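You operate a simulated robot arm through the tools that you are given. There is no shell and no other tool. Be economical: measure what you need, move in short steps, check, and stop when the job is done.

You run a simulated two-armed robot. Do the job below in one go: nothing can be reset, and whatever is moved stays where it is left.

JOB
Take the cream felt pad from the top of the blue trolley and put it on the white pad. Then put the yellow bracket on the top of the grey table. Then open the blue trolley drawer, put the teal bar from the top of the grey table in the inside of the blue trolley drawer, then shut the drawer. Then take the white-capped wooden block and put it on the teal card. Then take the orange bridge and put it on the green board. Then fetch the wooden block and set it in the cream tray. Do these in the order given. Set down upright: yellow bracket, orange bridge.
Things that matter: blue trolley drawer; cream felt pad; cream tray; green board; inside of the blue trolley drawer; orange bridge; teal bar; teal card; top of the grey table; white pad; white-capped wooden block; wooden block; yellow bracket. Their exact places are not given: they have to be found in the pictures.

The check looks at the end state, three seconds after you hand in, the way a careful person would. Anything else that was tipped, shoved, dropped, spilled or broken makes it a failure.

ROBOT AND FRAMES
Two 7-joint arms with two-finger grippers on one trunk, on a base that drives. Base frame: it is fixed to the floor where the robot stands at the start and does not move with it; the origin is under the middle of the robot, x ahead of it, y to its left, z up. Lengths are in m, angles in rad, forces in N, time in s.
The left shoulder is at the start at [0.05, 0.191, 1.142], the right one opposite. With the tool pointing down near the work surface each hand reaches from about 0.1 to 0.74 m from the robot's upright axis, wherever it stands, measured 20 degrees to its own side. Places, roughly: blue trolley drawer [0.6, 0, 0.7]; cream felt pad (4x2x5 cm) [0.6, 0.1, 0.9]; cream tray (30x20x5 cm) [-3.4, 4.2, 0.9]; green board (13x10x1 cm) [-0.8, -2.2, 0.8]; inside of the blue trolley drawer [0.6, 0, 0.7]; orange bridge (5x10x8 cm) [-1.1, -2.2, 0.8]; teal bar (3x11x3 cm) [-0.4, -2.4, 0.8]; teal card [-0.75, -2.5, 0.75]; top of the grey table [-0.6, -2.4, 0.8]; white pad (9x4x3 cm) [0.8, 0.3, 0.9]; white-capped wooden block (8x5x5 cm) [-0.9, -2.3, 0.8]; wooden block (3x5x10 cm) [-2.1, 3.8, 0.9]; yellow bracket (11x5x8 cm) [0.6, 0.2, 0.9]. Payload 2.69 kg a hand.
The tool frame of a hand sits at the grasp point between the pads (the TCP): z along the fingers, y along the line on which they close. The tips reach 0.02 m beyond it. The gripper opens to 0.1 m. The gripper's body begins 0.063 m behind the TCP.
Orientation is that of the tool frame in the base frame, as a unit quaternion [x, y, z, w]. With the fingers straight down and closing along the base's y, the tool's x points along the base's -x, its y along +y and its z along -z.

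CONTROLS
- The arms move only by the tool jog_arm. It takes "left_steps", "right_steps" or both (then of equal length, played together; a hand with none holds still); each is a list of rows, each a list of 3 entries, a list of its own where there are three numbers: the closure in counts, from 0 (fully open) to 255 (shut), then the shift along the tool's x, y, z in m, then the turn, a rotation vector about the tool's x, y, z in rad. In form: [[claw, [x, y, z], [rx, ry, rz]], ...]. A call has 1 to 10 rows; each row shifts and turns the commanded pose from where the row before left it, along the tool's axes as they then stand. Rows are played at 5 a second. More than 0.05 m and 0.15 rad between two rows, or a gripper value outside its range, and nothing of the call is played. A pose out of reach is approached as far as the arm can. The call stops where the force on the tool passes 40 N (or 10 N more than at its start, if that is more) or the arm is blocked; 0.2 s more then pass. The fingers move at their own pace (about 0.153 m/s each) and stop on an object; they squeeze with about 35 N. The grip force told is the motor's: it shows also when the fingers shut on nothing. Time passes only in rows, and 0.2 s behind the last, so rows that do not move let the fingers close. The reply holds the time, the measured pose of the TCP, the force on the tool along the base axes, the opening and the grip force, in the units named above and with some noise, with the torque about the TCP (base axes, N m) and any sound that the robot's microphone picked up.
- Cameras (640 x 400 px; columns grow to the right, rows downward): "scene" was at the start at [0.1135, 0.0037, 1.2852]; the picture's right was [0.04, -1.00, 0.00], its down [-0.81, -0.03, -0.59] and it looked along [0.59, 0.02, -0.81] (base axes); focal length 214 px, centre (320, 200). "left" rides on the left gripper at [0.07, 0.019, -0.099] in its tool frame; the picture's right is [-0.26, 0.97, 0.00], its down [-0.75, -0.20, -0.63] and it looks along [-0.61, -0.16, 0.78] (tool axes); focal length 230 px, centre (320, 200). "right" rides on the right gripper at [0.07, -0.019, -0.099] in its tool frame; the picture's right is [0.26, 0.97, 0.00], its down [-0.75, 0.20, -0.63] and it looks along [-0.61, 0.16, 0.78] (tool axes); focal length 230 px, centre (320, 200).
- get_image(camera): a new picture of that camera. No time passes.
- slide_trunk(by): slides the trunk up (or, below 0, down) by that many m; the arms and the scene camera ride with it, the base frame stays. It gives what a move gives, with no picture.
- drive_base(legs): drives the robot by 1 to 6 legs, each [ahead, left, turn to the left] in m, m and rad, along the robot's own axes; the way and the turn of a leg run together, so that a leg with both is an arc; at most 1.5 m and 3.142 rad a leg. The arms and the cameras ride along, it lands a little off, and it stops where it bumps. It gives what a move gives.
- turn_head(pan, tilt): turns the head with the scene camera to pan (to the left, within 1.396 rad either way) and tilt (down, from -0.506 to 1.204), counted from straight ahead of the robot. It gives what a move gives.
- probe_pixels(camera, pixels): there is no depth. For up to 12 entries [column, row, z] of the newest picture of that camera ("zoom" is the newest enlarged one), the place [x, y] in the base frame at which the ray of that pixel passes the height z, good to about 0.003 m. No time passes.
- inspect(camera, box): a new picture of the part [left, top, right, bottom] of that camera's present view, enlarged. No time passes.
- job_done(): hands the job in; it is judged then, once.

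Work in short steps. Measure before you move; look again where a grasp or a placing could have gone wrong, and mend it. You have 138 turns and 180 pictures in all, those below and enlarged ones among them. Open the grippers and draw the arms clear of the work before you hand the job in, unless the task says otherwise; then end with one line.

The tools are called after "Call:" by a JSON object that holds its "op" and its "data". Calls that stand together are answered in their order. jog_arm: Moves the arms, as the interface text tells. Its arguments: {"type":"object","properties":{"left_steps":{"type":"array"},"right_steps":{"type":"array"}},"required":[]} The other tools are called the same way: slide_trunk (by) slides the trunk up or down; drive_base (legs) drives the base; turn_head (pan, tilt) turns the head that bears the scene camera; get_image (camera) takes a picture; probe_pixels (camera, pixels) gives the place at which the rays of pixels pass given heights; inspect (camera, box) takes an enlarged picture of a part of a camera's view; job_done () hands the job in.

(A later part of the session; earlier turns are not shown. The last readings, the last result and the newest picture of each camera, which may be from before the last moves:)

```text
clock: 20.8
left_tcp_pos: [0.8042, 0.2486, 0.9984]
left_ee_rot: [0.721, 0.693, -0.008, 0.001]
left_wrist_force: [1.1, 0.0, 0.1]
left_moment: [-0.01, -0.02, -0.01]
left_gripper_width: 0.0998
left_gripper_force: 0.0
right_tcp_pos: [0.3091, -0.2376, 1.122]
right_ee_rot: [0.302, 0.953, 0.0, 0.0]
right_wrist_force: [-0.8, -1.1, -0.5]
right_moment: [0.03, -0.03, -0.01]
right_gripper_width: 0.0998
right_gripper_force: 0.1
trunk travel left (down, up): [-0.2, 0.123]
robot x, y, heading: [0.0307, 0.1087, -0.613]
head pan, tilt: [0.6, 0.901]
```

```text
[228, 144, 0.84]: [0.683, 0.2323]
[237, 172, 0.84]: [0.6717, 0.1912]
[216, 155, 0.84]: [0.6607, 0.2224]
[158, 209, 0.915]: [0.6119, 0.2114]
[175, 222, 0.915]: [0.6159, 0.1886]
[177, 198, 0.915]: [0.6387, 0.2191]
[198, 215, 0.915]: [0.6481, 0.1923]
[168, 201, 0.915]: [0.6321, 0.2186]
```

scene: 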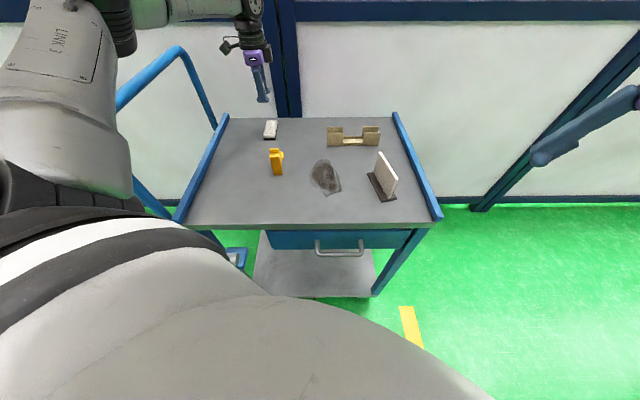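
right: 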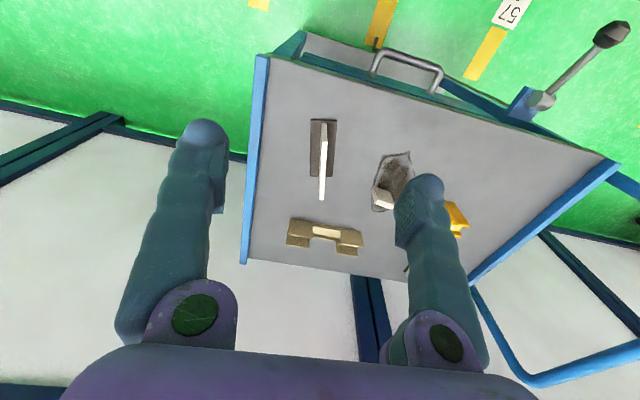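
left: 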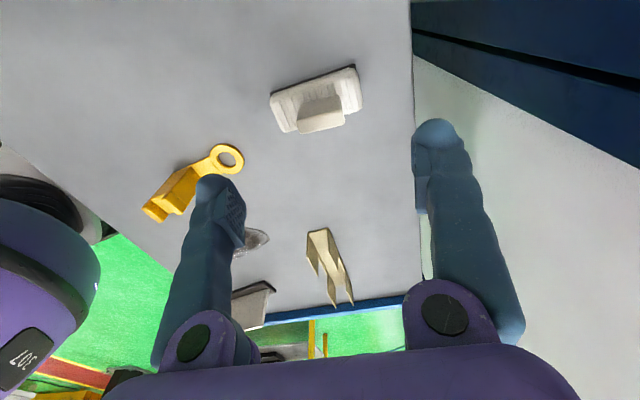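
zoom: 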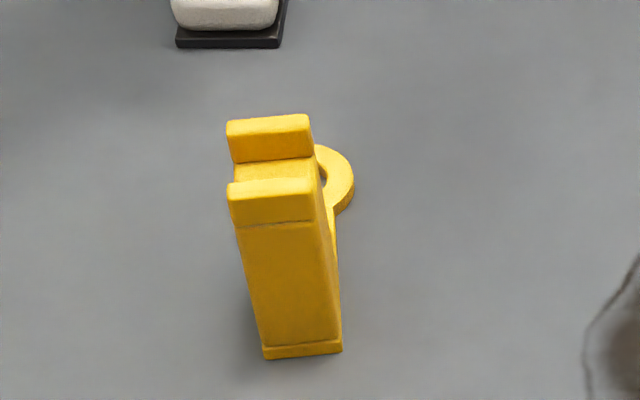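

The post's centre is ≈(0.616,0.205), 2.6 cm wide in y, top ≈0.905. I move over it and turn to close along y.

Call:
{"op": "jog_arm", "data": {"left_steps": [[0, [-0.0129, -0.0465, 0], [0, 0, 0]], [0, [-0.0129, -0.0465, 0], [0, 0, 0]], [0, [-0.0129, -0.0465, 0], [0, 0, 0]], [0, [-0.0129, -0.0465, 0], [0, 0, 0]], [0, [0, 0, 0], [0, 0, -0.1464]], [0, [0, 0, 0], [0, 0, -0.1464]], [0, [0, 0, 0], [0, 0, -0.1464]], [0, [0, 0, 0], [0, 0, -0.1464]], [0, [0, 0, 0], [0, 0, -0.1464]], [0, [0, 0, 0], [0, 0, -0.1464]]]}}

Call:
{"op": "jog_arm", "data": {"left_steps": [[0, [0, 0, 0], [0, 0, -0.1464]], [0, [0, 0, 0], [0, 0, -0.1464]], [0, [0, 0, 0], [0, 0, -0.1464]], [0, [0, 0, 0], [0, 0, -0.1464]], [0, [0, 0, 0], [0, 0, -0.1464]]]}}

Call:
{"op": "get_image", "data": {"camera": "left"}}

Call:
{"op": "inspect", "data": {"camera": "scene", "box": [230, 100, 330, 180]}}

```text
clock: 23.0
left_tcp_pos: [0.6169, 0.2052, 0.9995]
left_ee_rot: [0.356, 0.935, -0.008, -0.001]
left_wrist_force: [0.8, -0.5, 0.5]
left_moment: [-0.01, 0.03, -0.01]
left_gripper_width: 0.1002
left_gripper_force: 0.1
right_tcp_pos: [0.3092, -0.2384, 1.1206]
right_ee_rot: [0.301, 0.954, 0.0, 0.001]
right_wrist_force: [0.1, 0.8, 0.2]
right_moment: [0.05, -0.02, 0.01]
right_gripper_width: 0.1003
right_gripper_force: 0.1
trunk travel left (down, up): [-0.2, 0.123]
robot x, y, heading: [0.0304, 0.1108, -0.611]
head pan, tilt: [0.6, 0.901]
```

```text
clock: 24.2
left_tcp_pos: [0.6176, 0.2059, 1.0005]
left_ee_rot: [-0.002, 1.0, -0.008, -0.004]
left_wrist_force: [0.1, -0.4, -0.1]
left_moment: [0.0, 0.01, -0.02]
left_gripper_width: 0.1001
left_gripper_force: 0.1
right_tcp_pos: [0.3089, -0.2374, 1.1208]
right_ee_rot: [0.301, 0.953, -0.001, 0.0]
right_wrist_force: [0.1, 0.0, -0.2]
right_moment: [0.0, -0.01, -0.03]
right_gripper_width: 0.1001
right_gripper_force: 0.2
trunk travel left (down, up): [-0.2, 0.123]
robot x, y, heading: [0.0309, 0.1082, -0.611]
head pan, tilt: [0.6, 0.901]
```

```text
145 pictures are left
```

left: 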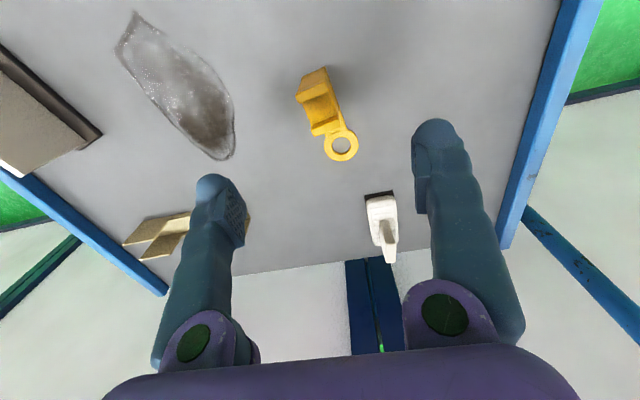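

```text
5.00 times, centred on (280, 140) of scene
```

zoom: 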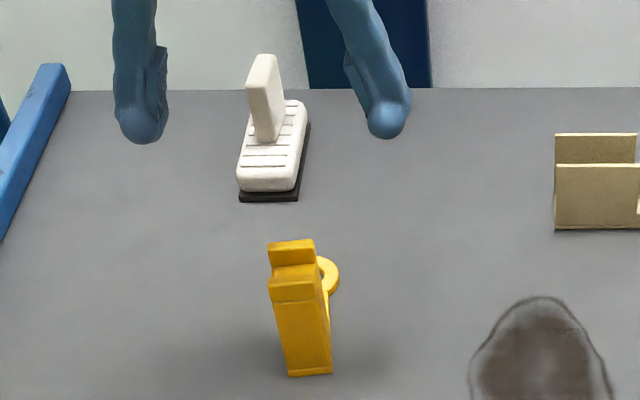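

Call:
{"op": "inspect", "data": {"camera": "left", "box": [270, 50, 390, 170]}}

Call:
{"op": "probe_pixels", "data": {"camera": "left", "pixels": [[296, 98, 0.905], [318, 84, 0.905], [312, 136, 0.905], [340, 127, 0.905], [325, 66, 0.835], [341, 160, 0.838], [303, 74, 0.835]]}}

```text
3.33 times, centred on (330, 110) of left
```

zoom: 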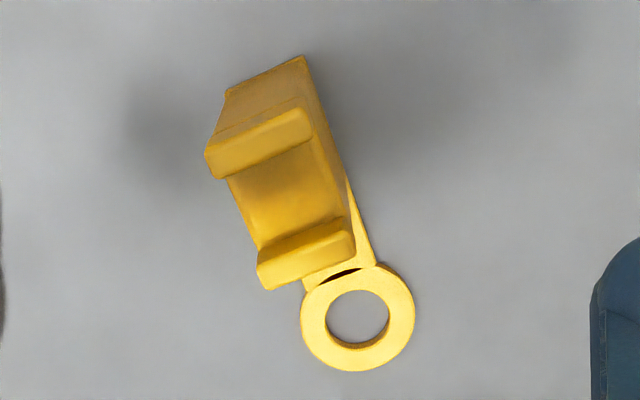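

```text
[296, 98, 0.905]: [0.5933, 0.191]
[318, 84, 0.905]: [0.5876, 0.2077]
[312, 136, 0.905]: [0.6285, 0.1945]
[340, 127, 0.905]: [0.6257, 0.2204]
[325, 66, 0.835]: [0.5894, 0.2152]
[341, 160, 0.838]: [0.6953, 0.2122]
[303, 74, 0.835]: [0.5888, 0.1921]
```

The post centres at ≈(0.612,0.206). I descend around it.

Call:
{"op": "jog_arm", "data": {"left_steps": [[0, [0.004, 0, 0.04], [0, 0, 0]], [0, [0, 0, 0.044], [0, 0, 0]], [0, [0, 0, 0.04], [0, 0, 0]]]}}

Call:
{"op": "get_image", "data": {"camera": "left"}}

Call:
{"op": "inspect", "data": {"camera": "scene", "box": [230, 120, 330, 190]}}

```text
clock: 25.0
left_tcp_pos: [0.6149, 0.2033, 0.8737]
left_ee_rot: [-0.001, 1.0, -0.007, -0.004]
left_wrist_force: [1.2, 0.1, -0.3]
left_moment: [-0.01, 0.02, 0.01]
left_gripper_width: 0.1002
left_gripper_force: 0.0
right_tcp_pos: [0.3094, -0.2374, 1.1202]
right_ee_rot: [0.302, 0.953, 0.0, 0.0]
right_wrist_force: [0.6, -0.5, 0.1]
right_moment: [0.02, 0.04, 0.02]
right_gripper_width: 0.1
right_gripper_force: 0.0
trunk travel left (down, up): [-0.2, 0.123]
robot x, y, heading: [0.0324, 0.109, -0.615]
head pan, tilt: [0.6, 0.901]
```

```text
142 pictures are left
```

left: 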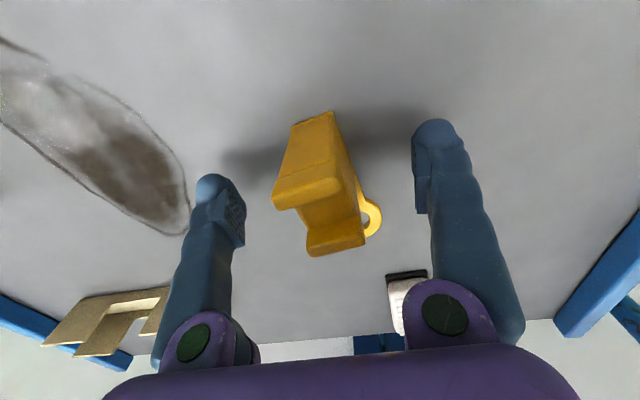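

```text
5.71 times, centred on (280, 155) of scene
```

zoom: 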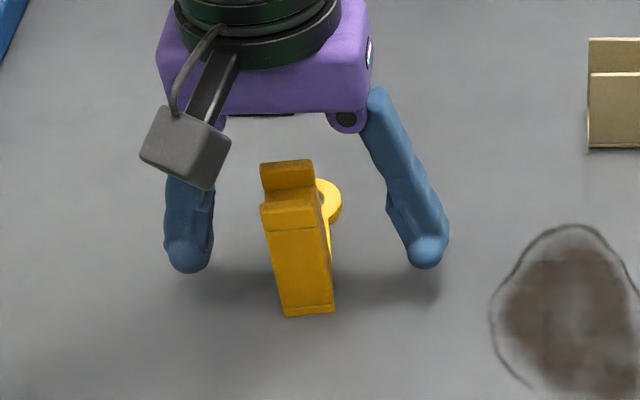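

Straddling well. I close on the post.

Call:
{"op": "jog_arm", "data": {"left_steps": [[255, [0, 0, 0], [0, 0, 0]], [255, [0, 0, 0], [0, 0, 0]], [255, [0, 0, 0], [0, 0, 0]], [255, [0, 0, -0.02], [0, 0, 0]]]}}

Call:
{"op": "get_image", "data": {"camera": "left"}}

Call:
{"op": "inspect", "data": {"camera": "scene", "box": [230, 120, 330, 190]}}

```text
clock: 26.0
left_tcp_pos: [0.6146, 0.2029, 0.896]
left_ee_rot: [-0.001, 1.0, -0.007, -0.005]
left_wrist_force: [0.3, -0.4, -0.4]
left_moment: [-0.02, -0.01, 0.02]
left_gripper_width: 0.0246
left_gripper_force: 34.9
right_tcp_pos: [0.3083, -0.2376, 1.1211]
right_ee_rot: [0.302, 0.953, -0.001, 0.001]
right_wrist_force: [0.5, 0.6, 0.4]
right_moment: [0.01, -0.02, 0.02]
right_gripper_width: 0.1001
right_gripper_force: 0.1
trunk travel left (down, up): [-0.2, 0.123]
robot x, y, heading: [0.0292, 0.1129, -0.611]
head pan, tilt: [0.6, 0.901]
```

```text
140 pictures are left
```

left: 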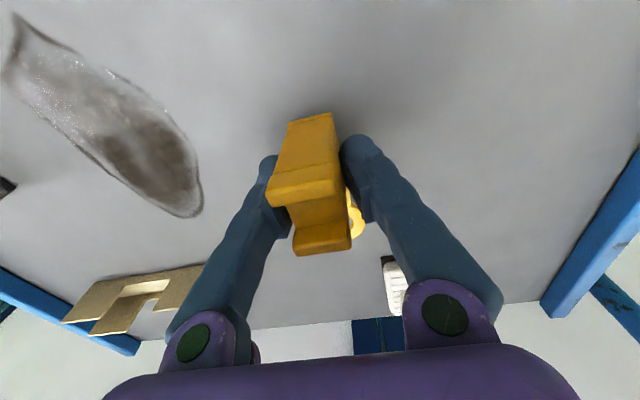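

```text
5.71 times, centred on (280, 155) of scene
```

zoom: 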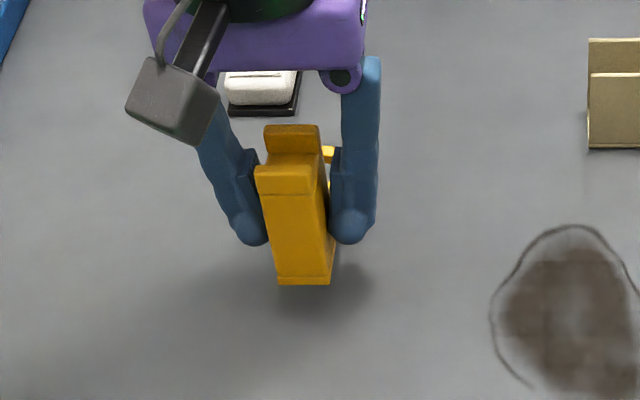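

Bracket held and lifted cleanly. I lift further and draw it toward the robot before driving.

Call:
{"op": "jog_arm", "data": {"left_steps": [[255, [0, 0, -0.045], [0, 0, 0]], [255, [0, 0, -0.045], [0, 0, 0]], [255, [0, 0, -0.04], [0, 0, 0]], [255, [0.024, -0.034, 0], [0, 0, 0]], [255, [0.024, -0.034, 0], [0, 0, 0]], [255, [0.024, -0.034, 0], [0, 0, 0]], [255, [0.024, -0.034, 0], [0, 0, 0]], [255, [0.024, -0.034, 0], [0, 0, 0]]]}}

Call:
{"op": "drive_base", "data": {"legs": [[-0.3, 0, 0], [0, 0, -0.95]]}}

Call:
{"op": "turn_head", "data": {"pan": 0.0, "tilt": 0.5}}

Call:
{"op": "get_image", "data": {"camera": "scene"}}

```text
clock: 27.8
left_tcp_pos: [0.4934, 0.0347, 1.0281]
left_ee_rot: [-0.001, 1.0, -0.007, -0.004]
left_wrist_force: [-0.2, 0.6, -1.2]
left_moment: [0.02, 0.02, -0.01]
left_gripper_width: 0.0244
left_gripper_force: 35.4
right_tcp_pos: [0.3095, -0.2379, 1.1207]
right_ee_rot: [0.301, 0.954, 0.0, 0.0]
right_wrist_force: [0.6, 0.3, 0.0]
right_moment: [-0.03, 0.02, -0.01]
right_gripper_width: 0.0997
right_gripper_force: 0.0
trunk travel left (down, up): [-0.2, 0.123]
robot x, y, heading: [0.0275, 0.1123, -0.613]
head pan, tilt: [0.6, 0.901]
```

```text
clock: 32.3
left_tcp_pos: [-0.0069, -0.1359, 1.0295]
left_ee_rot: [0.455, 0.89, -0.004, -0.007]
left_wrist_force: [0.0, 1.1, -1.8]
left_moment: [0.0, 0.0, -0.02]
left_gripper_width: 0.0248
left_gripper_force: 34.8
right_tcp_pos: [-0.3368, -0.1476, 1.1211]
right_ee_rot: [0.702, 0.712, 0.0, 0.001]
right_wrist_force: [-0.5, 0.3, 0.2]
right_moment: [0.01, -0.01, -0.01]
right_gripper_width: 0.0998
right_gripper_force: 0.0
trunk travel left (down, up): [-0.2, 0.123]
robot x, y, heading: [-0.2156, 0.2862, -1.56]
head pan, tilt: [0.6, 0.901]
```

```text
clock: 33.3
left_tcp_pos: [-0.0073, -0.1349, 1.0283]
left_ee_rot: [0.456, 0.89, -0.004, -0.007]
left_wrist_force: [0.3, 0.8, 0.6]
left_moment: [0.0, 0.02, -0.02]
left_gripper_width: 0.0249
left_gripper_force: 35.2
right_tcp_pos: [-0.3359, -0.1458, 1.1211]
right_ee_rot: [0.702, 0.712, 0.0, 0.001]
right_wrist_force: [0.9, 0.4, 0.4]
right_moment: [0.01, 0.0, 0.02]
right_gripper_width: 0.0999
right_gripper_force: 0.1
trunk travel left (down, up): [-0.2, 0.123]
robot x, y, heading: [-0.2157, 0.2825, -1.561]
head pan, tilt: [0.0, 0.499]
```

```text
138 pictures are left
```

scene: 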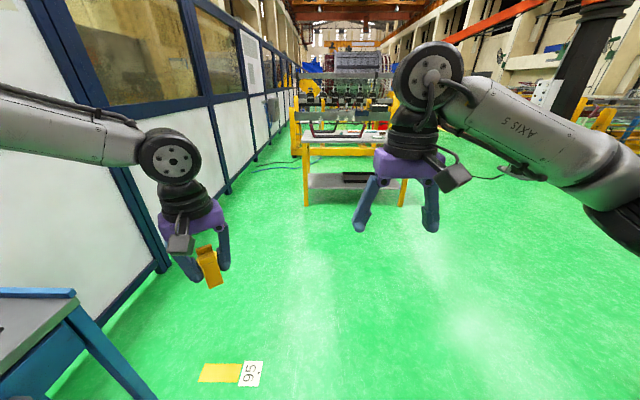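

The yellow-legged grey table is ahead around (350,145). I probe its edges before driving.

Call:
{"op": "probe_pixels", "data": {"camera": "scene", "pixels": [[306, 205, 0], [401, 206, 0], [303, 143, 0.75], [412, 147, 0.75]]}}

Call:
{"op": "inspect", "data": {"camera": "scene", "box": [260, 60, 460, 220]}}

Call:
{"op": "drive_base", "data": {"legs": [[1.0, -0.35, 0]]}}

Call:
{"op": "get_image", "data": {"camera": "scene"}}

```text
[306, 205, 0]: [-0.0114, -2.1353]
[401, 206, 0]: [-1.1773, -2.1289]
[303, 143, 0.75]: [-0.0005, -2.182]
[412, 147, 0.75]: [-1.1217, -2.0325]
```

```text
2.50 times, centred on (360, 140) of scene
```

zoom: 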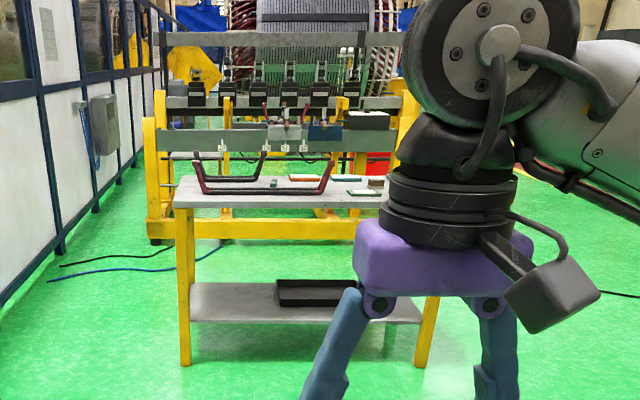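

```text
clock: 38.7
left_tcp_pos: [-0.3386, -1.1316, 1.0285]
left_ee_rot: [0.452, 0.892, -0.004, -0.007]
left_wrist_force: [0.7, 0.5, -0.3]
left_moment: [0.0, 0.01, -0.02]
left_gripper_width: 0.0246
left_gripper_force: 34.8
right_tcp_pos: [-0.6651, -1.1448, 1.1208]
right_ee_rot: [0.7, 0.714, 0.0, 0.0]
right_wrist_force: [0.4, 0.0, 0.2]
right_moment: [0.01, 0.02, -0.02]
right_gripper_width: 0.0998
right_gripper_force: 0.0
trunk travel left (down, up): [-0.2, 0.123]
robot x, y, heading: [-0.5483, -0.7185, -1.555]
head pan, tilt: [0.0, 0.499]
```

```text
136 pictures are left
```

scene: 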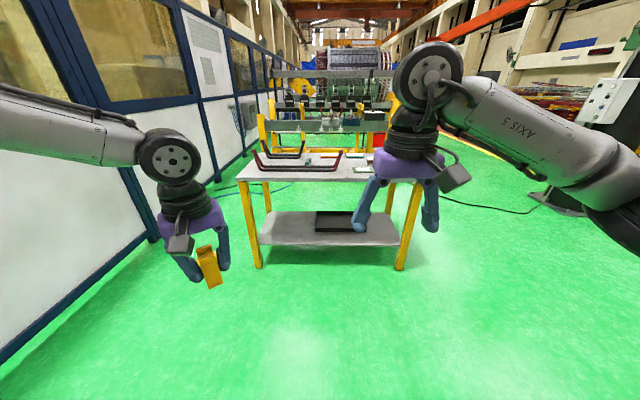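

Call:
{"op": "drive_base", "data": {"legs": [[0.75, 0, -0.01]]}}

Call:
{"op": "turn_head", "data": {"pan": 0.0, "tilt": 0.75}}

Call:
{"op": "get_image", "data": {"camera": "scene"}}

```text
clock: 42.7
left_tcp_pos: [-0.3454, -1.869, 1.0286]
left_ee_rot: [0.465, 0.886, -0.004, -0.007]
left_wrist_force: [-0.8, -0.6, 0.1]
left_moment: [0.03, -0.01, -0.02]
left_gripper_width: 0.0247
left_gripper_force: 35.4
right_tcp_pos: [-0.6728, -1.872, 1.1222]
right_ee_rot: [0.71, 0.705, -0.001, 0.0]
right_wrist_force: [-0.7, 0.0, 0.6]
right_moment: [0.02, 0.01, 0.0]
right_gripper_width: 0.1001
right_gripper_force: 0.0
trunk travel left (down, up): [-0.2, 0.123]
robot x, y, heading: [-0.5439, -1.4453, -1.577]
head pan, tilt: [0.0, 0.499]
```

```text
clock: 43.5
left_tcp_pos: [-0.3451, -1.8677, 1.0289]
left_ee_rot: [0.465, 0.885, -0.004, -0.007]
left_wrist_force: [0.9, -0.6, -0.4]
left_moment: [0.04, 0.03, 0.02]
left_gripper_width: 0.0246
left_gripper_force: 34.8
right_tcp_pos: [-0.6738, -1.8717, 1.1202]
right_ee_rot: [0.71, 0.704, -0.001, 0.0]
right_wrist_force: [0.6, -0.6, 0.5]
right_moment: [0.01, 0.01, 0.0]
right_gripper_width: 0.1001
right_gripper_force: 0.1
trunk travel left (down, up): [-0.2, 0.123]
robot x, y, heading: [-0.5497, -1.4487, -1.579]
head pan, tilt: [0.0, 0.75]
```

```text
135 pictures are left
```

scene: 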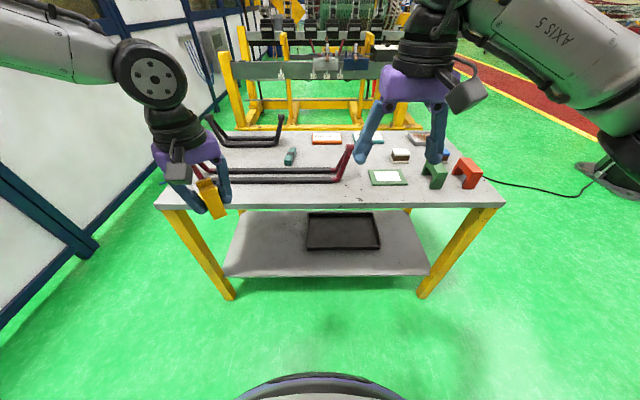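

I enlarge the tabletop to see the layout and obstacles.

Call:
{"op": "inspect", "data": {"camera": "scene", "box": [150, 100, 330, 213]}}

Call:
{"op": "inspect", "data": {"camera": "scene", "box": [320, 100, 500, 213]}}

```text
3.54 times, centred on (240, 156) of scene
```

zoom: 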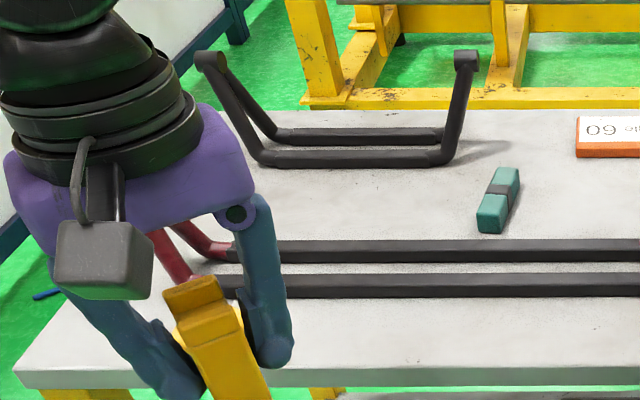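

```text
3.54 times, centred on (410, 156) of scene
```

zoom: 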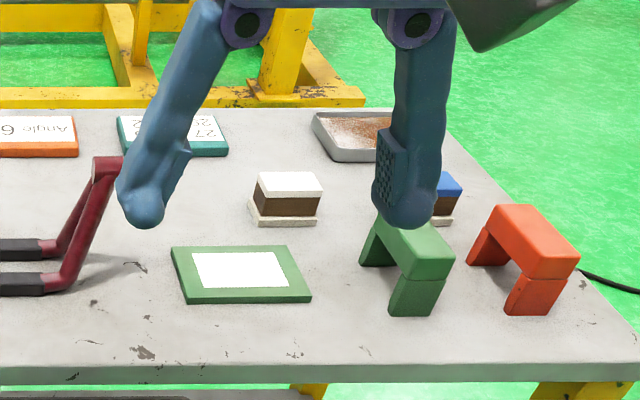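

I take the right hand's view for triangulating the table height.

Call:
{"op": "get_image", "data": {"camera": "right"}}

Call:
{"op": "get_image", "data": {"camera": "left"}}

Call:
{"op": "probe_pixels", "data": {"camera": "scene", "pixels": [[155, 206, 0.75], [505, 206, 0.75], [370, 185, 0.75], [407, 183, 0.75], [284, 165, 0.75], [292, 166, 0.75], [215, 184, 0.75], [333, 184, 0.75], [250, 205, 0.75], [215, 184, 0.78], [330, 172, 0.78]]}}

```text
132 pictures are left
```

right: 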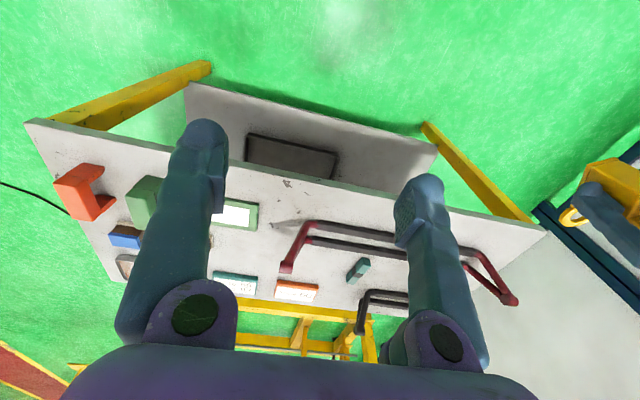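

```text
131 pictures are left
```

left: 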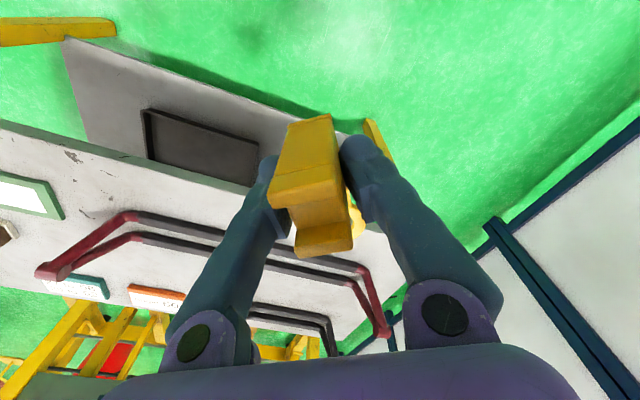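

```text
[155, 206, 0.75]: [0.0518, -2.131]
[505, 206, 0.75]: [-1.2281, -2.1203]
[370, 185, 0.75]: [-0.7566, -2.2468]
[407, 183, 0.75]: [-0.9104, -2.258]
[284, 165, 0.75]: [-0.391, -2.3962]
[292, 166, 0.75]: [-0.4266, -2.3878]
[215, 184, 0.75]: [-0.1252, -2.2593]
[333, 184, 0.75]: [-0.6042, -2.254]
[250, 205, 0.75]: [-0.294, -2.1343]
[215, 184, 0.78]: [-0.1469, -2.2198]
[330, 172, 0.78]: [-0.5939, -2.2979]
```

Call:
{"op": "probe_pixels", "data": {"camera": "right", "pixels": [[25, 122, 0.75], [546, 229, 0.75], [25, 122, 0.78], [546, 229, 0.78], [222, 226, 0.75], [259, 204, 0.75], [255, 230, 0.75]]}}

Call:
{"op": "inspect", "data": {"camera": "right", "box": [200, 150, 420, 300]}}

Call:
{"op": "probe_pixels", "data": {"camera": "scene", "pixels": [[155, 206, 0.78], [505, 206, 0.78], [370, 185, 0.78], [407, 183, 0.78], [404, 170, 0.75], [404, 170, 0.78]]}}

```text
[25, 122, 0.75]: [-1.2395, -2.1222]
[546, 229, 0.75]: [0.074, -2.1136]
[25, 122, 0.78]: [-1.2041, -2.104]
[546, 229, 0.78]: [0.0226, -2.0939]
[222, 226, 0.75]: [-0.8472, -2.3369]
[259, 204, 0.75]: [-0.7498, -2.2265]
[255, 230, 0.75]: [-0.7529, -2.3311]
```

```text
2.67 times, centred on (310, 225) of right
```

zoom: 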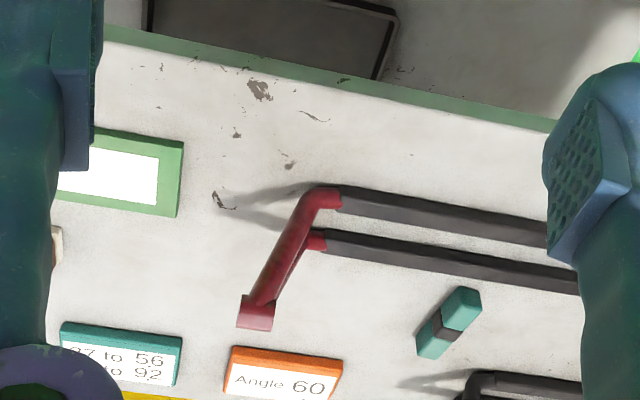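

```text
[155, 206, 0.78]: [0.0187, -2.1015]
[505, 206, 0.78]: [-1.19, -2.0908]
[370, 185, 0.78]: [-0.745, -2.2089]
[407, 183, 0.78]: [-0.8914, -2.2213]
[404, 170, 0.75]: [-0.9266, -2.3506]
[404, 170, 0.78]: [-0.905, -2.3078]
```

Call:
{"op": "probe_pixels", "data": {"camera": "right", "pixels": [[287.5, 183.8, 0.75], [287.5, 183.8, 0.78], [272, 225.5, 0.75], [272, 225.5, 0.78]]}}

Call:
{"op": "probe_pixels", "data": {"camera": "scene", "pixels": [[360.9, 199.3, 0.75], [360.9, 199.3, 0.78], [358.1, 174.5, 0.75], [358.1, 174.5, 0.78]]}}

```text
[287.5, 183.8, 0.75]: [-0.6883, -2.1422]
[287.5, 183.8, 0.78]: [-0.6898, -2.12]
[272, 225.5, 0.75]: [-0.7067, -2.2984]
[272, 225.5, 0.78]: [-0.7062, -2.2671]
```

```text
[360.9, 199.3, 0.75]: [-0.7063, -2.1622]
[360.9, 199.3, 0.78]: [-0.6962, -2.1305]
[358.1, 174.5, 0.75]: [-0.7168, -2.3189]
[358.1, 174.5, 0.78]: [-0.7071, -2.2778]
```

Table top seems at z≈0.75–0.80; I will find it by touch. I drive 0.2 m closer and turn the held bracket so its long side runs along x.

Call:
{"op": "drive_base", "data": {"legs": [[0.2, 0, 0.0]]}}

Call:
{"op": "jog_arm", "data": {"left_steps": [[255, [0, 0, 0], [0, 0, -0.139]], [255, [0, 0, 0], [0, 0, -0.139]], [255, [0, 0, 0], [0, 0, -0.139]], [255, [0, 0, 0], [0, 0, -0.139]], [255, [0, 0, 0], [0, 0, -0.139]], [255, [0, 0, 0], [0, 0, -0.139]], [255, [0, 0, 0], [0, 0, -0.139]]]}}

Call:
{"op": "turn_head", "data": {"pan": 0.2, "tilt": 0.85}}

Call:
{"op": "get_image", "data": {"camera": "scene"}}

Call:
{"op": "get_image", "data": {"camera": "left"}}

```text
clock: 45.0
left_tcp_pos: [-0.3445, -2.065, 1.0283]
left_ee_rot: [0.464, 0.886, -0.004, -0.007]
left_wrist_force: [-0.1, 0.0, -1.5]
left_moment: [0.03, -0.02, 0.04]
left_gripper_width: 0.0244
left_gripper_force: 35.3
right_tcp_pos: [-0.6752, -2.0689, 1.1213]
right_ee_rot: [0.71, 0.704, 0.0, -0.001]
right_wrist_force: [-0.1, -0.4, -0.3]
right_moment: [0.02, -0.01, -0.01]
right_gripper_width: 0.1
right_gripper_force: 0.2
trunk travel left (down, up): [-0.2, 0.123]
robot x, y, heading: [-0.5454, -1.6391, -1.58]
head pan, tilt: [0.0, 0.75]
```

```text
clock: 46.6
left_tcp_pos: [-0.3462, -2.0619, 1.0304]
left_ee_rot: [-0.005, 1.0, 0.001, -0.007]
left_wrist_force: [-1.2, -0.3, -0.1]
left_moment: [-0.02, 0.0, 0.0]
left_gripper_width: 0.0246
left_gripper_force: 35.2
right_tcp_pos: [-0.6741, -2.0675, 1.1212]
right_ee_rot: [0.709, 0.705, -0.001, 0.001]
right_wrist_force: [0.5, 0.9, -0.3]
right_moment: [0.0, 0.03, 0.0]
right_gripper_width: 0.1001
right_gripper_force: 0.0
trunk travel left (down, up): [-0.2, 0.123]
robot x, y, heading: [-0.5467, -1.6442, -1.576]
head pan, tilt: [0.0, 0.75]
```

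```text
clock: 47.4
left_tcp_pos: [-0.3463, -2.0626, 1.0302]
left_ee_rot: [-0.003, 1.0, 0.0, -0.008]
left_wrist_force: [-0.4, 0.6, -0.5]
left_moment: [0.01, 0.01, 0.03]
left_gripper_width: 0.0245
left_gripper_force: 34.8
right_tcp_pos: [-0.6748, -2.0685, 1.1205]
right_ee_rot: [0.709, 0.705, 0.0, 0.001]
right_wrist_force: [-1.0, 0.2, -1.0]
right_moment: [0.02, -0.03, 0.01]
right_gripper_width: 0.1001
right_gripper_force: 0.0
trunk travel left (down, up): [-0.2, 0.123]
robot x, y, heading: [-0.5494, -1.6434, -1.576]
head pan, tilt: [0.201, 0.85]
```

```text
129 pictures are left
```

scene: 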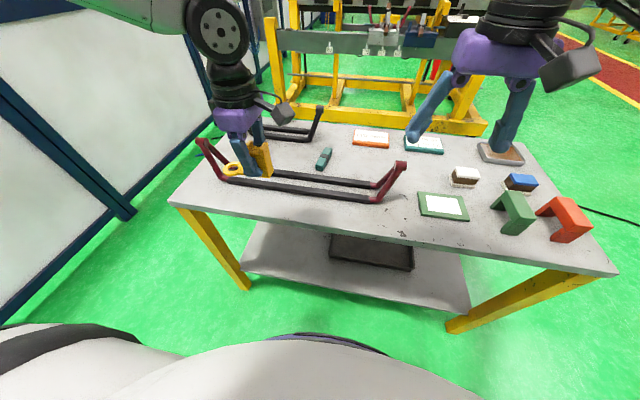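

```text
128 pictures are left
```

left: 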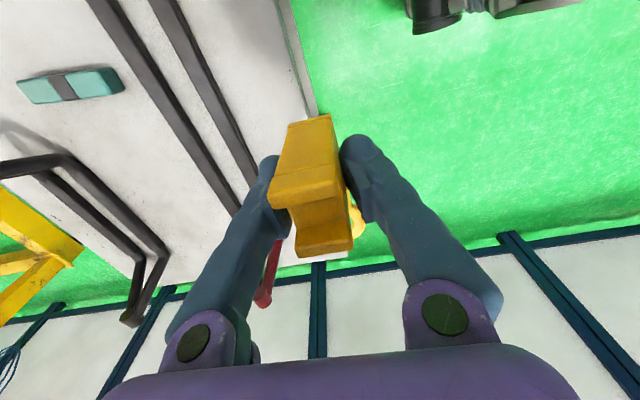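

I probe table edge, gate bar edge and teal bar in both views at two heights.

Call:
{"op": "probe_pixels", "data": {"camera": "left", "pixels": [[298, 50, 0.75], [298, 50, 0.8], [283, 0, 0.75], [283, 0, 0.8], [195, 45, 0.75], [195, 45, 0.8], [16, 95, 0.75], [16, 95, 0.8], [118, 92, 0.75], [118, 92, 0.8]]}}

Call:
{"op": "inspect", "data": {"camera": "scene", "box": [160, 90, 420, 252]}}

```text
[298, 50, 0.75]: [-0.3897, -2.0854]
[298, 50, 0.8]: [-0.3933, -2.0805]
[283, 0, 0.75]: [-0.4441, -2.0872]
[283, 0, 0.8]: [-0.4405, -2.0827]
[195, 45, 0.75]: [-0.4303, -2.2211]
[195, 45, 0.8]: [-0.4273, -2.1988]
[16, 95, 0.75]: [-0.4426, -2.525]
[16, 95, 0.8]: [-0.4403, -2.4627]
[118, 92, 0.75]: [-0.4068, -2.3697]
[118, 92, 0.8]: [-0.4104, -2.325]
```

```text
2.46 times, centred on (290, 171) of scene
```

zoom: 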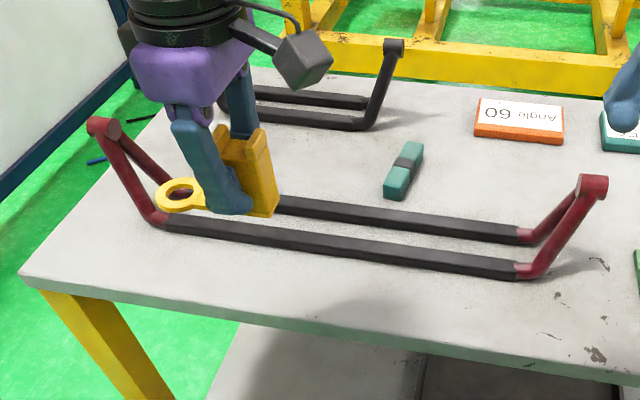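

Call:
{"op": "probe_pixels", "data": {"camera": "zoom", "pixels": [[300, 325, 0.75], [300, 325, 0.8], [300, 257, 0.75], [300, 257, 0.8], [385, 192, 0.75], [385, 192, 0.8], [406, 200, 0.75], [406, 200, 0.8], [400, 165, 0.79], [350, 330, 0.75]]}}

```text
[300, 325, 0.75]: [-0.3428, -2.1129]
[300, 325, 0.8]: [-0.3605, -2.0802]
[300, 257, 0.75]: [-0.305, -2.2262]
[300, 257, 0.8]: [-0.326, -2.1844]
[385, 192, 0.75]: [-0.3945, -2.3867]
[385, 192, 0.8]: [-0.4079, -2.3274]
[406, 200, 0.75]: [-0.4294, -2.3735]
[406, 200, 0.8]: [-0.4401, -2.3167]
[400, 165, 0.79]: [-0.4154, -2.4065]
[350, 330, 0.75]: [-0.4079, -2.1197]
```

The table top is ≈0.79–0.80, strip y −2.08…−2.195. I move the bracket over the strip's middle and lower to about 4 cm above.

Call:
{"op": "jog_arm", "data": {"left_steps": [[255, [0, -0.038, 0], [0, 0, 0]], [255, [0, -0.037, 0], [0, 0, 0]], [255, [0, 0, 0.045], [0, 0, 0]], [255, [0, 0, 0.045], [0, 0, 0]], [255, [0, 0, 0.045], [0, 0, 0]], [255, [0, 0, 0.02], [0, 0, 0]]]}}

Call:
{"op": "get_image", "data": {"camera": "left"}}

Call:
{"op": "inspect", "data": {"camera": "scene", "box": [180, 120, 340, 240]}}

```text
clock: 48.8
left_tcp_pos: [-0.3404, -2.1338, 0.8769]
left_ee_rot: [-0.003, 1.0, -0.002, -0.008]
left_wrist_force: [-0.6, -0.8, -0.9]
left_moment: [0.0, -0.08, 0.0]
left_gripper_width: 0.0248
left_gripper_force: 35.0
left hand out of reach, approached as far as the arm can: row 6
right_tcp_pos: [-0.6753, -2.067, 1.1212]
right_ee_rot: [0.71, 0.705, -0.001, 0.001]
right_wrist_force: [0.3, -0.1, 0.0]
right_moment: [-0.04, -0.03, 0.0]
right_gripper_width: 0.1
right_gripper_force: 0.0
trunk travel left (down, up): [-0.2, 0.123]
robot x, y, heading: [-0.549, -1.6447, -1.581]
head pan, tilt: [0.201, 0.85]
```

```text
126 pictures are left
```

left: 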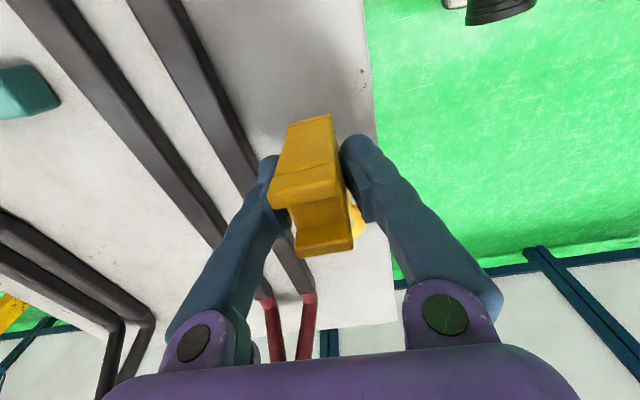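

```text
3.33 times, centred on (260, 180) of scene
```

zoom: 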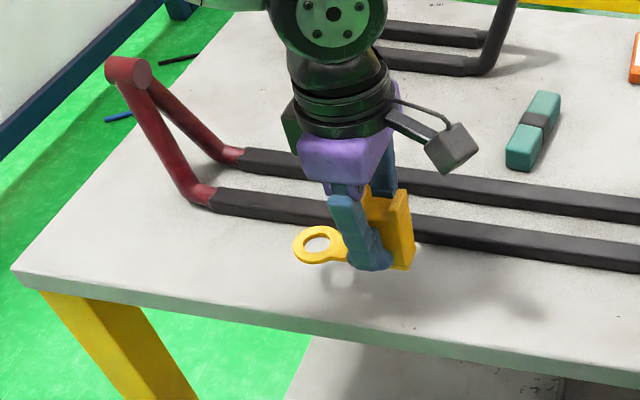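

Arm's reach limit downward; I lower the trunk instead, in parts, watching force. First a check of the clearance to edge and gate.

Call:
{"op": "probe_pixels", "data": {"camera": "left", "pixels": [[375, 150, 0.79], [371, 100, 0.79], [255, 165, 0.79], [228, 110, 0.79]]}}

Call:
{"op": "slide_trunk", "data": {"by": -0.03}}

```text
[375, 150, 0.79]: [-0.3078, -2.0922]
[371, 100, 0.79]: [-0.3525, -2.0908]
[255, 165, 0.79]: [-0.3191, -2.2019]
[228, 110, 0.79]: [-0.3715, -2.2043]
```

```text
clock: 49.5
left_tcp_pos: [-0.3409, -2.1346, 0.8472]
left_ee_rot: [-0.004, 1.0, -0.001, -0.008]
left_wrist_force: [-0.7, -0.2, -1.0]
left_moment: [0.02, 0.0, -0.01]
left_gripper_width: 0.0243
left_gripper_force: 35.7
right_tcp_pos: [-0.6755, -2.0677, 1.0915]
right_ee_rot: [0.71, 0.704, -0.001, 0.001]
right_wrist_force: [-0.6, 0.2, -0.4]
right_moment: [-0.04, 0.0, -0.01]
right_gripper_width: 0.0999
right_gripper_force: 0.1
trunk travel left (down, up): [-0.17, 0.153]
robot x, y, heading: [-0.5487, -1.6398, -1.578]
head pan, tilt: [0.201, 0.85]
```

Call:
{"op": "jog_arm", "data": {"left_steps": [[255, [0, -0.01, 0], [0, 0, 0]]]}}

Call:
{"op": "slide_trunk", "data": {"by": -0.01}}

Call:
{"op": "inspect", "data": {"camera": "scene", "box": [220, 150, 340, 240]}}

```text
clock: 49.9
left_tcp_pos: [-0.3368, -2.1423, 0.8499]
left_ee_rot: [-0.003, 1.0, -0.002, -0.009]
left_wrist_force: [0.5, -0.3, -0.2]
left_moment: [0.01, -0.03, 0.02]
left_gripper_width: 0.0246
left_gripper_force: 35.1
left hand out of reach, approached as far as the arm can: row 1
right_tcp_pos: [-0.6744, -2.0678, 1.092]
right_ee_rot: [0.71, 0.704, -0.002, 0.0]
right_wrist_force: [0.1, 0.4, 0.1]
right_moment: [0.0, 0.01, 0.03]
right_gripper_width: 0.0998
right_gripper_force: 0.0
trunk travel left (down, up): [-0.17, 0.153]
robot x, y, heading: [-0.5439, -1.6428, -1.578]
head pan, tilt: [0.201, 0.85]
```

```text
clock: 50.5
left_tcp_pos: [-0.3366, -2.1423, 0.841]
left_ee_rot: [-0.004, 1.0, -0.001, -0.01]
left_wrist_force: [0.3, 0.8, 0.1]
left_moment: [-0.01, 0.0, -0.01]
left_gripper_width: 0.0245
left_gripper_force: 35.2
right_tcp_pos: [-0.6744, -2.0674, 1.0796]
right_ee_rot: [0.71, 0.705, -0.001, 0.001]
right_wrist_force: [-0.1, -0.1, -1.0]
right_moment: [-0.02, 0.0, -0.01]
right_gripper_width: 0.0998
right_gripper_force: 0.1
trunk travel left (down, up): [-0.16, 0.163]
robot x, y, heading: [-0.5491, -1.6414, -1.577]
head pan, tilt: [0.201, 0.85]
```

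```text
4.44 times, centred on (280, 195) of scene
```

zoom: 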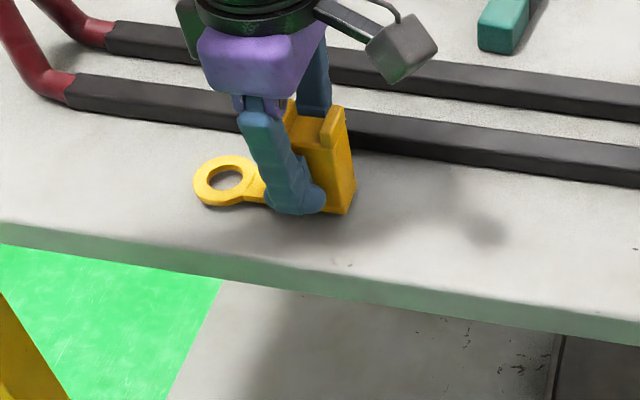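

Still slightly above. I keep lowering in 5–10 mm steps.

Call:
{"op": "slide_trunk", "data": {"by": -0.008}}

Call:
{"op": "slide_trunk", "data": {"by": -0.005}}

Call:
{"op": "inspect", "data": {"camera": "scene", "box": [220, 150, 340, 240]}}

```text
clock: 51.1
left_tcp_pos: [-0.3373, -2.1423, 0.8345]
left_ee_rot: [-0.004, 1.0, -0.003, -0.008]
left_wrist_force: [2.7, 1.1, 11.6]
left_moment: [0.06, -0.9, 0.08]
left_gripper_width: 0.0246
left_gripper_force: 35.3
right_tcp_pos: [-0.6757, -2.0677, 1.074]
right_ee_rot: [0.71, 0.704, -0.001, 0.0]
right_wrist_force: [0.0, -0.1, 0.3]
right_moment: [0.0, 0.02, 0.0]
right_gripper_width: 0.1002
right_gripper_force: 0.1
trunk travel left (down, up): [-0.152, 0.171]
robot x, y, heading: [-0.5464, -1.6458, -1.576]
head pan, tilt: [0.201, 0.85]
```

```text
clock: 51.6
left_tcp_pos: [-0.3373, -2.1427, 0.8314]
left_ee_rot: [-0.004, 1.0, -0.006, -0.01]
left_wrist_force: [5.6, -0.2, 32.1]
left_moment: [0.01, -0.01, 0.05]
left_gripper_width: 0.0247
left_gripper_force: 35.2
right_tcp_pos: [-0.6749, -2.0655, 1.0697]
right_ee_rot: [0.71, 0.705, -0.001, 0.001]
right_wrist_force: [0.5, 0.3, -0.6]
right_moment: [0.02, 0.01, -0.04]
right_gripper_width: 0.1
right_gripper_force: 0.0
trunk travel left (down, up): [-0.147, 0.176]
robot x, y, heading: [-0.5465, -1.6413, -1.575]
head pan, tilt: [0.201, 0.85]
```

```text
4.44 times, centred on (280, 195) of scene
```

zoom: 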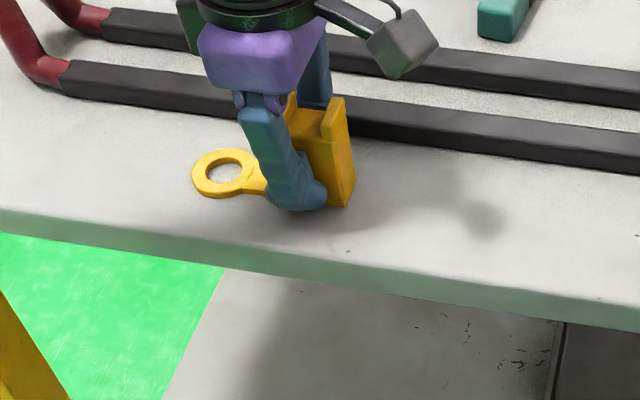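

It's flat on the table (table top ≈0.794). I relieve the load, open to about 5 cm and raise.

Call:
{"op": "slide_trunk", "data": {"by": 0.003}}

Call:
{"op": "jog_arm", "data": {"left_steps": [[150, [0, 0, 0], [0, 0, 0]], [130, [0, 0, 0], [0, 0, 0]], [130, [0, 0, 0], [0, 0, 0]], [130, [0, 0, -0.02], [0, 0, 0]], [130, [0, 0, -0.03], [0, 0, 0]], [130, [0, 0, -0.04], [0, 0, 0]], [130, [0, 0, -0.04], [0, 0, 0]], [0, [0, 0, -0.04], [0, 0, 0]]]}}

Call:
{"op": "get_image", "data": {"camera": "scene"}}

Call:
{"op": "get_image", "data": {"camera": "left"}}

```text
clock: 52.1
left_tcp_pos: [-0.3377, -2.1418, 0.8305]
left_ee_rot: [-0.004, 1.0, -0.003, -0.009]
left_wrist_force: [0.2, -5.9, 19.6]
left_moment: [-0.19, 0.29, 0.08]
left_gripper_width: 0.0249
left_gripper_force: 35.3
right_tcp_pos: [-0.6751, -2.0667, 1.071]
right_ee_rot: [0.71, 0.705, 0.0, 0.0]
right_wrist_force: [0.3, -0.7, -0.3]
right_moment: [-0.01, 0.01, -0.02]
right_gripper_width: 0.1001
right_gripper_force: 0.0
trunk travel left (down, up): [-0.15, 0.173]
robot x, y, heading: [-0.5467, -1.6426, -1.578]
head pan, tilt: [0.201, 0.85]
```

```text
clock: 53.9
left_tcp_pos: [-0.3345, -2.1416, 1.0004]
left_ee_rot: [-0.005, 1.0, -0.001, -0.009]
left_wrist_force: [-0.2, 0.1, 0.5]
left_moment: [0.01, -0.01, 0.02]
left_gripper_width: 0.1
left_gripper_force: 0.0
right_tcp_pos: [-0.6742, -2.067, 1.0714]
right_ee_rot: [0.71, 0.704, -0.001, 0.001]
right_wrist_force: [0.8, 0.0, -0.1]
right_moment: [0.0, 0.0, -0.02]
right_gripper_width: 0.0999
right_gripper_force: 0.1
trunk travel left (down, up): [-0.15, 0.173]
robot x, y, heading: [-0.5466, -1.641, -1.578]
head pan, tilt: [0.201, 0.85]
```

```text
122 pictures are left
```

scene: 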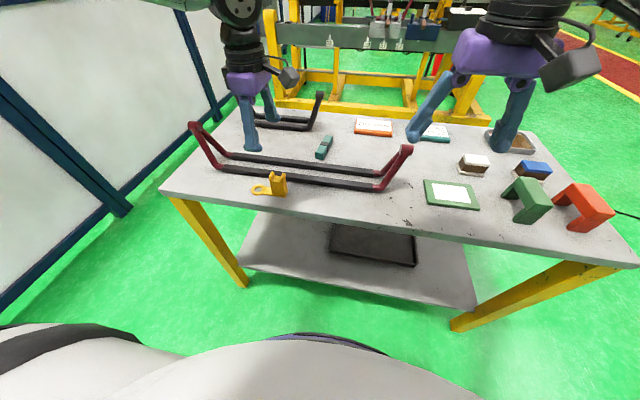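

```text
121 pictures are left
```

left: 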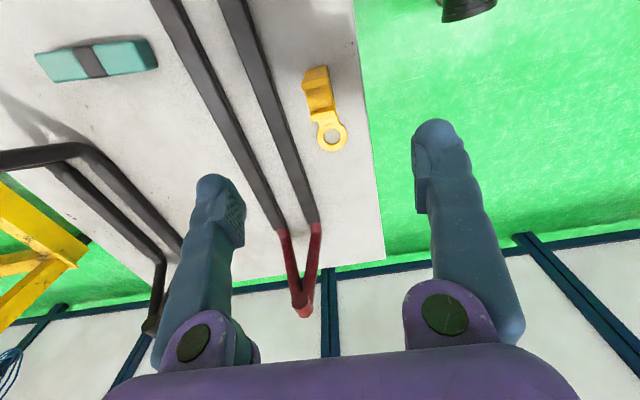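

Bracket stands upright on the table. Next the teal bar; I measure it from the left view and scene, top z≈0.824.

Call:
{"op": "inspect", "data": {"camera": "left", "box": [20, 20, 180, 120]}}

Call:
{"op": "probe_pixels", "data": {"camera": "zoom", "pixels": [[68, 182, 0.824], [60, 120, 0.824], [545, 155, 0.824], [520, 80, 0.824], [80, 235, 0.794], [548, 190, 0.794]]}}

Call:
{"op": "inspect", "data": {"camera": "scene", "box": [280, 115, 360, 170]}}

```text
4.00 times, centred on (100, 70) of left
```

zoom: 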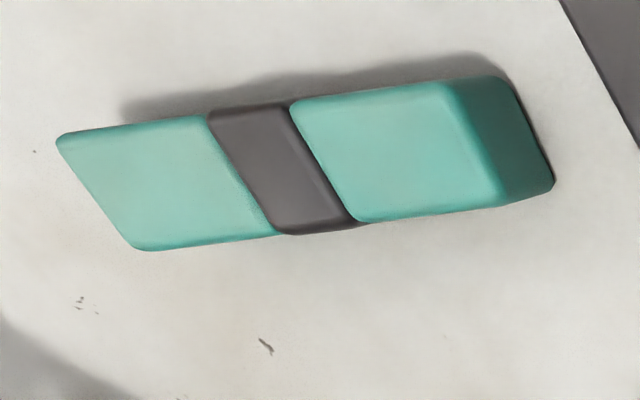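

```text
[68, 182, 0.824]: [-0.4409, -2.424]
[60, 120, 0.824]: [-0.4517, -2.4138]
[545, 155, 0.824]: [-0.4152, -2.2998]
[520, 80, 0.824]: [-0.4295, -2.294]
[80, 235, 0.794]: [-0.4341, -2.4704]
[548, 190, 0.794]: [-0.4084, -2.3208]
```

```text
7.27 times, centred on (320, 142) of scene
```

zoom: 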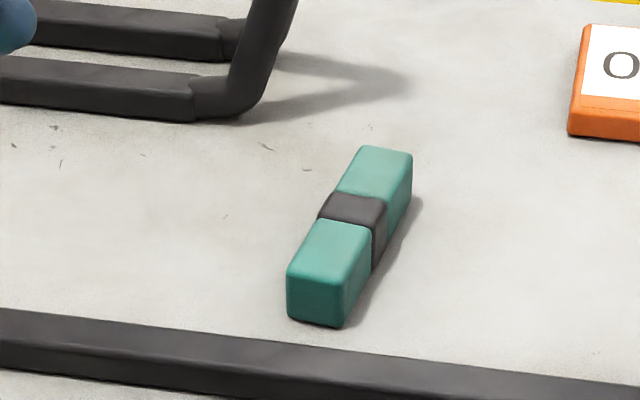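

Call:
{"op": "probe_pixels", "data": {"camera": "zoom", "pixels": [[289, 268, 0.824], [345, 281, 0.824], [363, 148, 0.824], [411, 156, 0.824], [289, 316, 0.794], [343, 326, 0.794]]}}

Call:
{"op": "probe_pixels", "data": {"camera": "left", "pixels": [[35, 54.2, 0.824], [55, 82.5, 0.824], [145, 71.2, 0.824], [132.5, 40.5, 0.824], [158.5, 65.5, 0.794]]}}

```text
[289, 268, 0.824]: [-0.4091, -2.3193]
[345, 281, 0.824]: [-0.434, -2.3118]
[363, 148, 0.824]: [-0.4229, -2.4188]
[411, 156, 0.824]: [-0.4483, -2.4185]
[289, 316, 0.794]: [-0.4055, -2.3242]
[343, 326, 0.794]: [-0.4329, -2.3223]
```

```text
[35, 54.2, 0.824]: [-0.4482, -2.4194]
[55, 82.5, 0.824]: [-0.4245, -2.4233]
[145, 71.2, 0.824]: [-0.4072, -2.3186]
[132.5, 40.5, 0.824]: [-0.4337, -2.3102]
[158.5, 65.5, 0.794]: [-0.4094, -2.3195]
```

Both views agree: bar centre (−0.4286,−2.3675), axis (0.136,0.99), top 0.824. I drive 0.07 m closer and turn the left hand to close across the bar.

Call:
{"op": "drive_base", "data": {"legs": [[0.07, 0, 0]]}}

Call:
{"op": "jog_arm", "data": {"left_steps": [[0, [0, 0, 0], [0, 0, 0.143]], [0, [0, 0, 0], [0, 0, 0.143]], [0, [0, 0, 0], [0, 0, 0.143]], [0, [0, 0, 0], [0, 0, 0.143]], [0, [0, 0, 0], [0, 0, 0.143]], [0, [0, 0, 0], [0, 0, 0.143]], [0, [0, 0, 0], [0, 0, 0.143]], [0, [0, 0, 0], [0, 0, 0.143]], [0, [0, 0, 0], [0, 0, 0.143]], [0, [0, 0, 0], [0, 0, 0.143]]]}}

Call:
{"op": "jog_arm", "data": {"left_steps": [[0, [0, 0, 0], [0, 0, 0.143]], [0, [0, 0, 0], [0, 0, 0.143]]]}}

```text
clock: 55.0
left_tcp_pos: [-0.335, -2.2123, 0.9984]
left_ee_rot: [-0.003, 1.0, 0.0, -0.009]
left_wrist_force: [0.6, -0.7, 0.1]
left_moment: [0.0, 0.02, -0.01]
left_gripper_width: 0.1002
left_gripper_force: 0.1
right_tcp_pos: [-0.676, -2.1383, 1.0723]
right_ee_rot: [0.709, 0.705, 0.0, 0.0]
right_wrist_force: [0.6, 0.3, 0.8]
right_moment: [0.0, 0.0, -0.02]
right_gripper_width: 0.1
right_gripper_force: 0.0
trunk travel left (down, up): [-0.15, 0.173]
robot x, y, heading: [-0.5494, -1.7111, -1.577]
head pan, tilt: [0.201, 0.85]
```

```text
clock: 57.1
left_tcp_pos: [-0.3355, -2.2125, 1.0002]
left_ee_rot: [0.654, 0.757, -0.007, -0.007]
left_wrist_force: [0.3, 0.3, -0.6]
left_moment: [-0.02, 0.02, -0.02]
left_gripper_width: 0.0999
left_gripper_force: 0.0
right_tcp_pos: [-0.6744, -2.1391, 1.0709]
right_ee_rot: [0.71, 0.704, -0.001, 0.001]
right_wrist_force: [-0.4, -0.8, -0.4]
right_moment: [-0.05, 0.01, -0.03]
right_gripper_width: 0.1002
right_gripper_force: 0.0
trunk travel left (down, up): [-0.15, 0.173]
robot x, y, heading: [-0.5515, -1.7085, -1.579]
head pan, tilt: [0.201, 0.85]
```

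```text
clock: 57.8
left_tcp_pos: [-0.3351, -2.2121, 0.9998]
left_ee_rot: [0.755, 0.656, -0.008, -0.005]
left_wrist_force: [1.6, -0.3, 0.1]
left_moment: [-0.01, 0.0, 0.02]
left_gripper_width: 0.1002
left_gripper_force: 0.1
right_tcp_pos: [-0.6761, -2.1368, 1.0704]
right_ee_rot: [0.71, 0.705, -0.001, 0.0]
right_wrist_force: [0.3, -0.4, -0.5]
right_moment: [0.03, 0.01, 0.03]
right_gripper_width: 0.1
right_gripper_force: 0.0
trunk travel left (down, up): [-0.15, 0.173]
robot x, y, heading: [-0.5513, -1.7124, -1.577]
head pan, tilt: [0.201, 0.85]
```

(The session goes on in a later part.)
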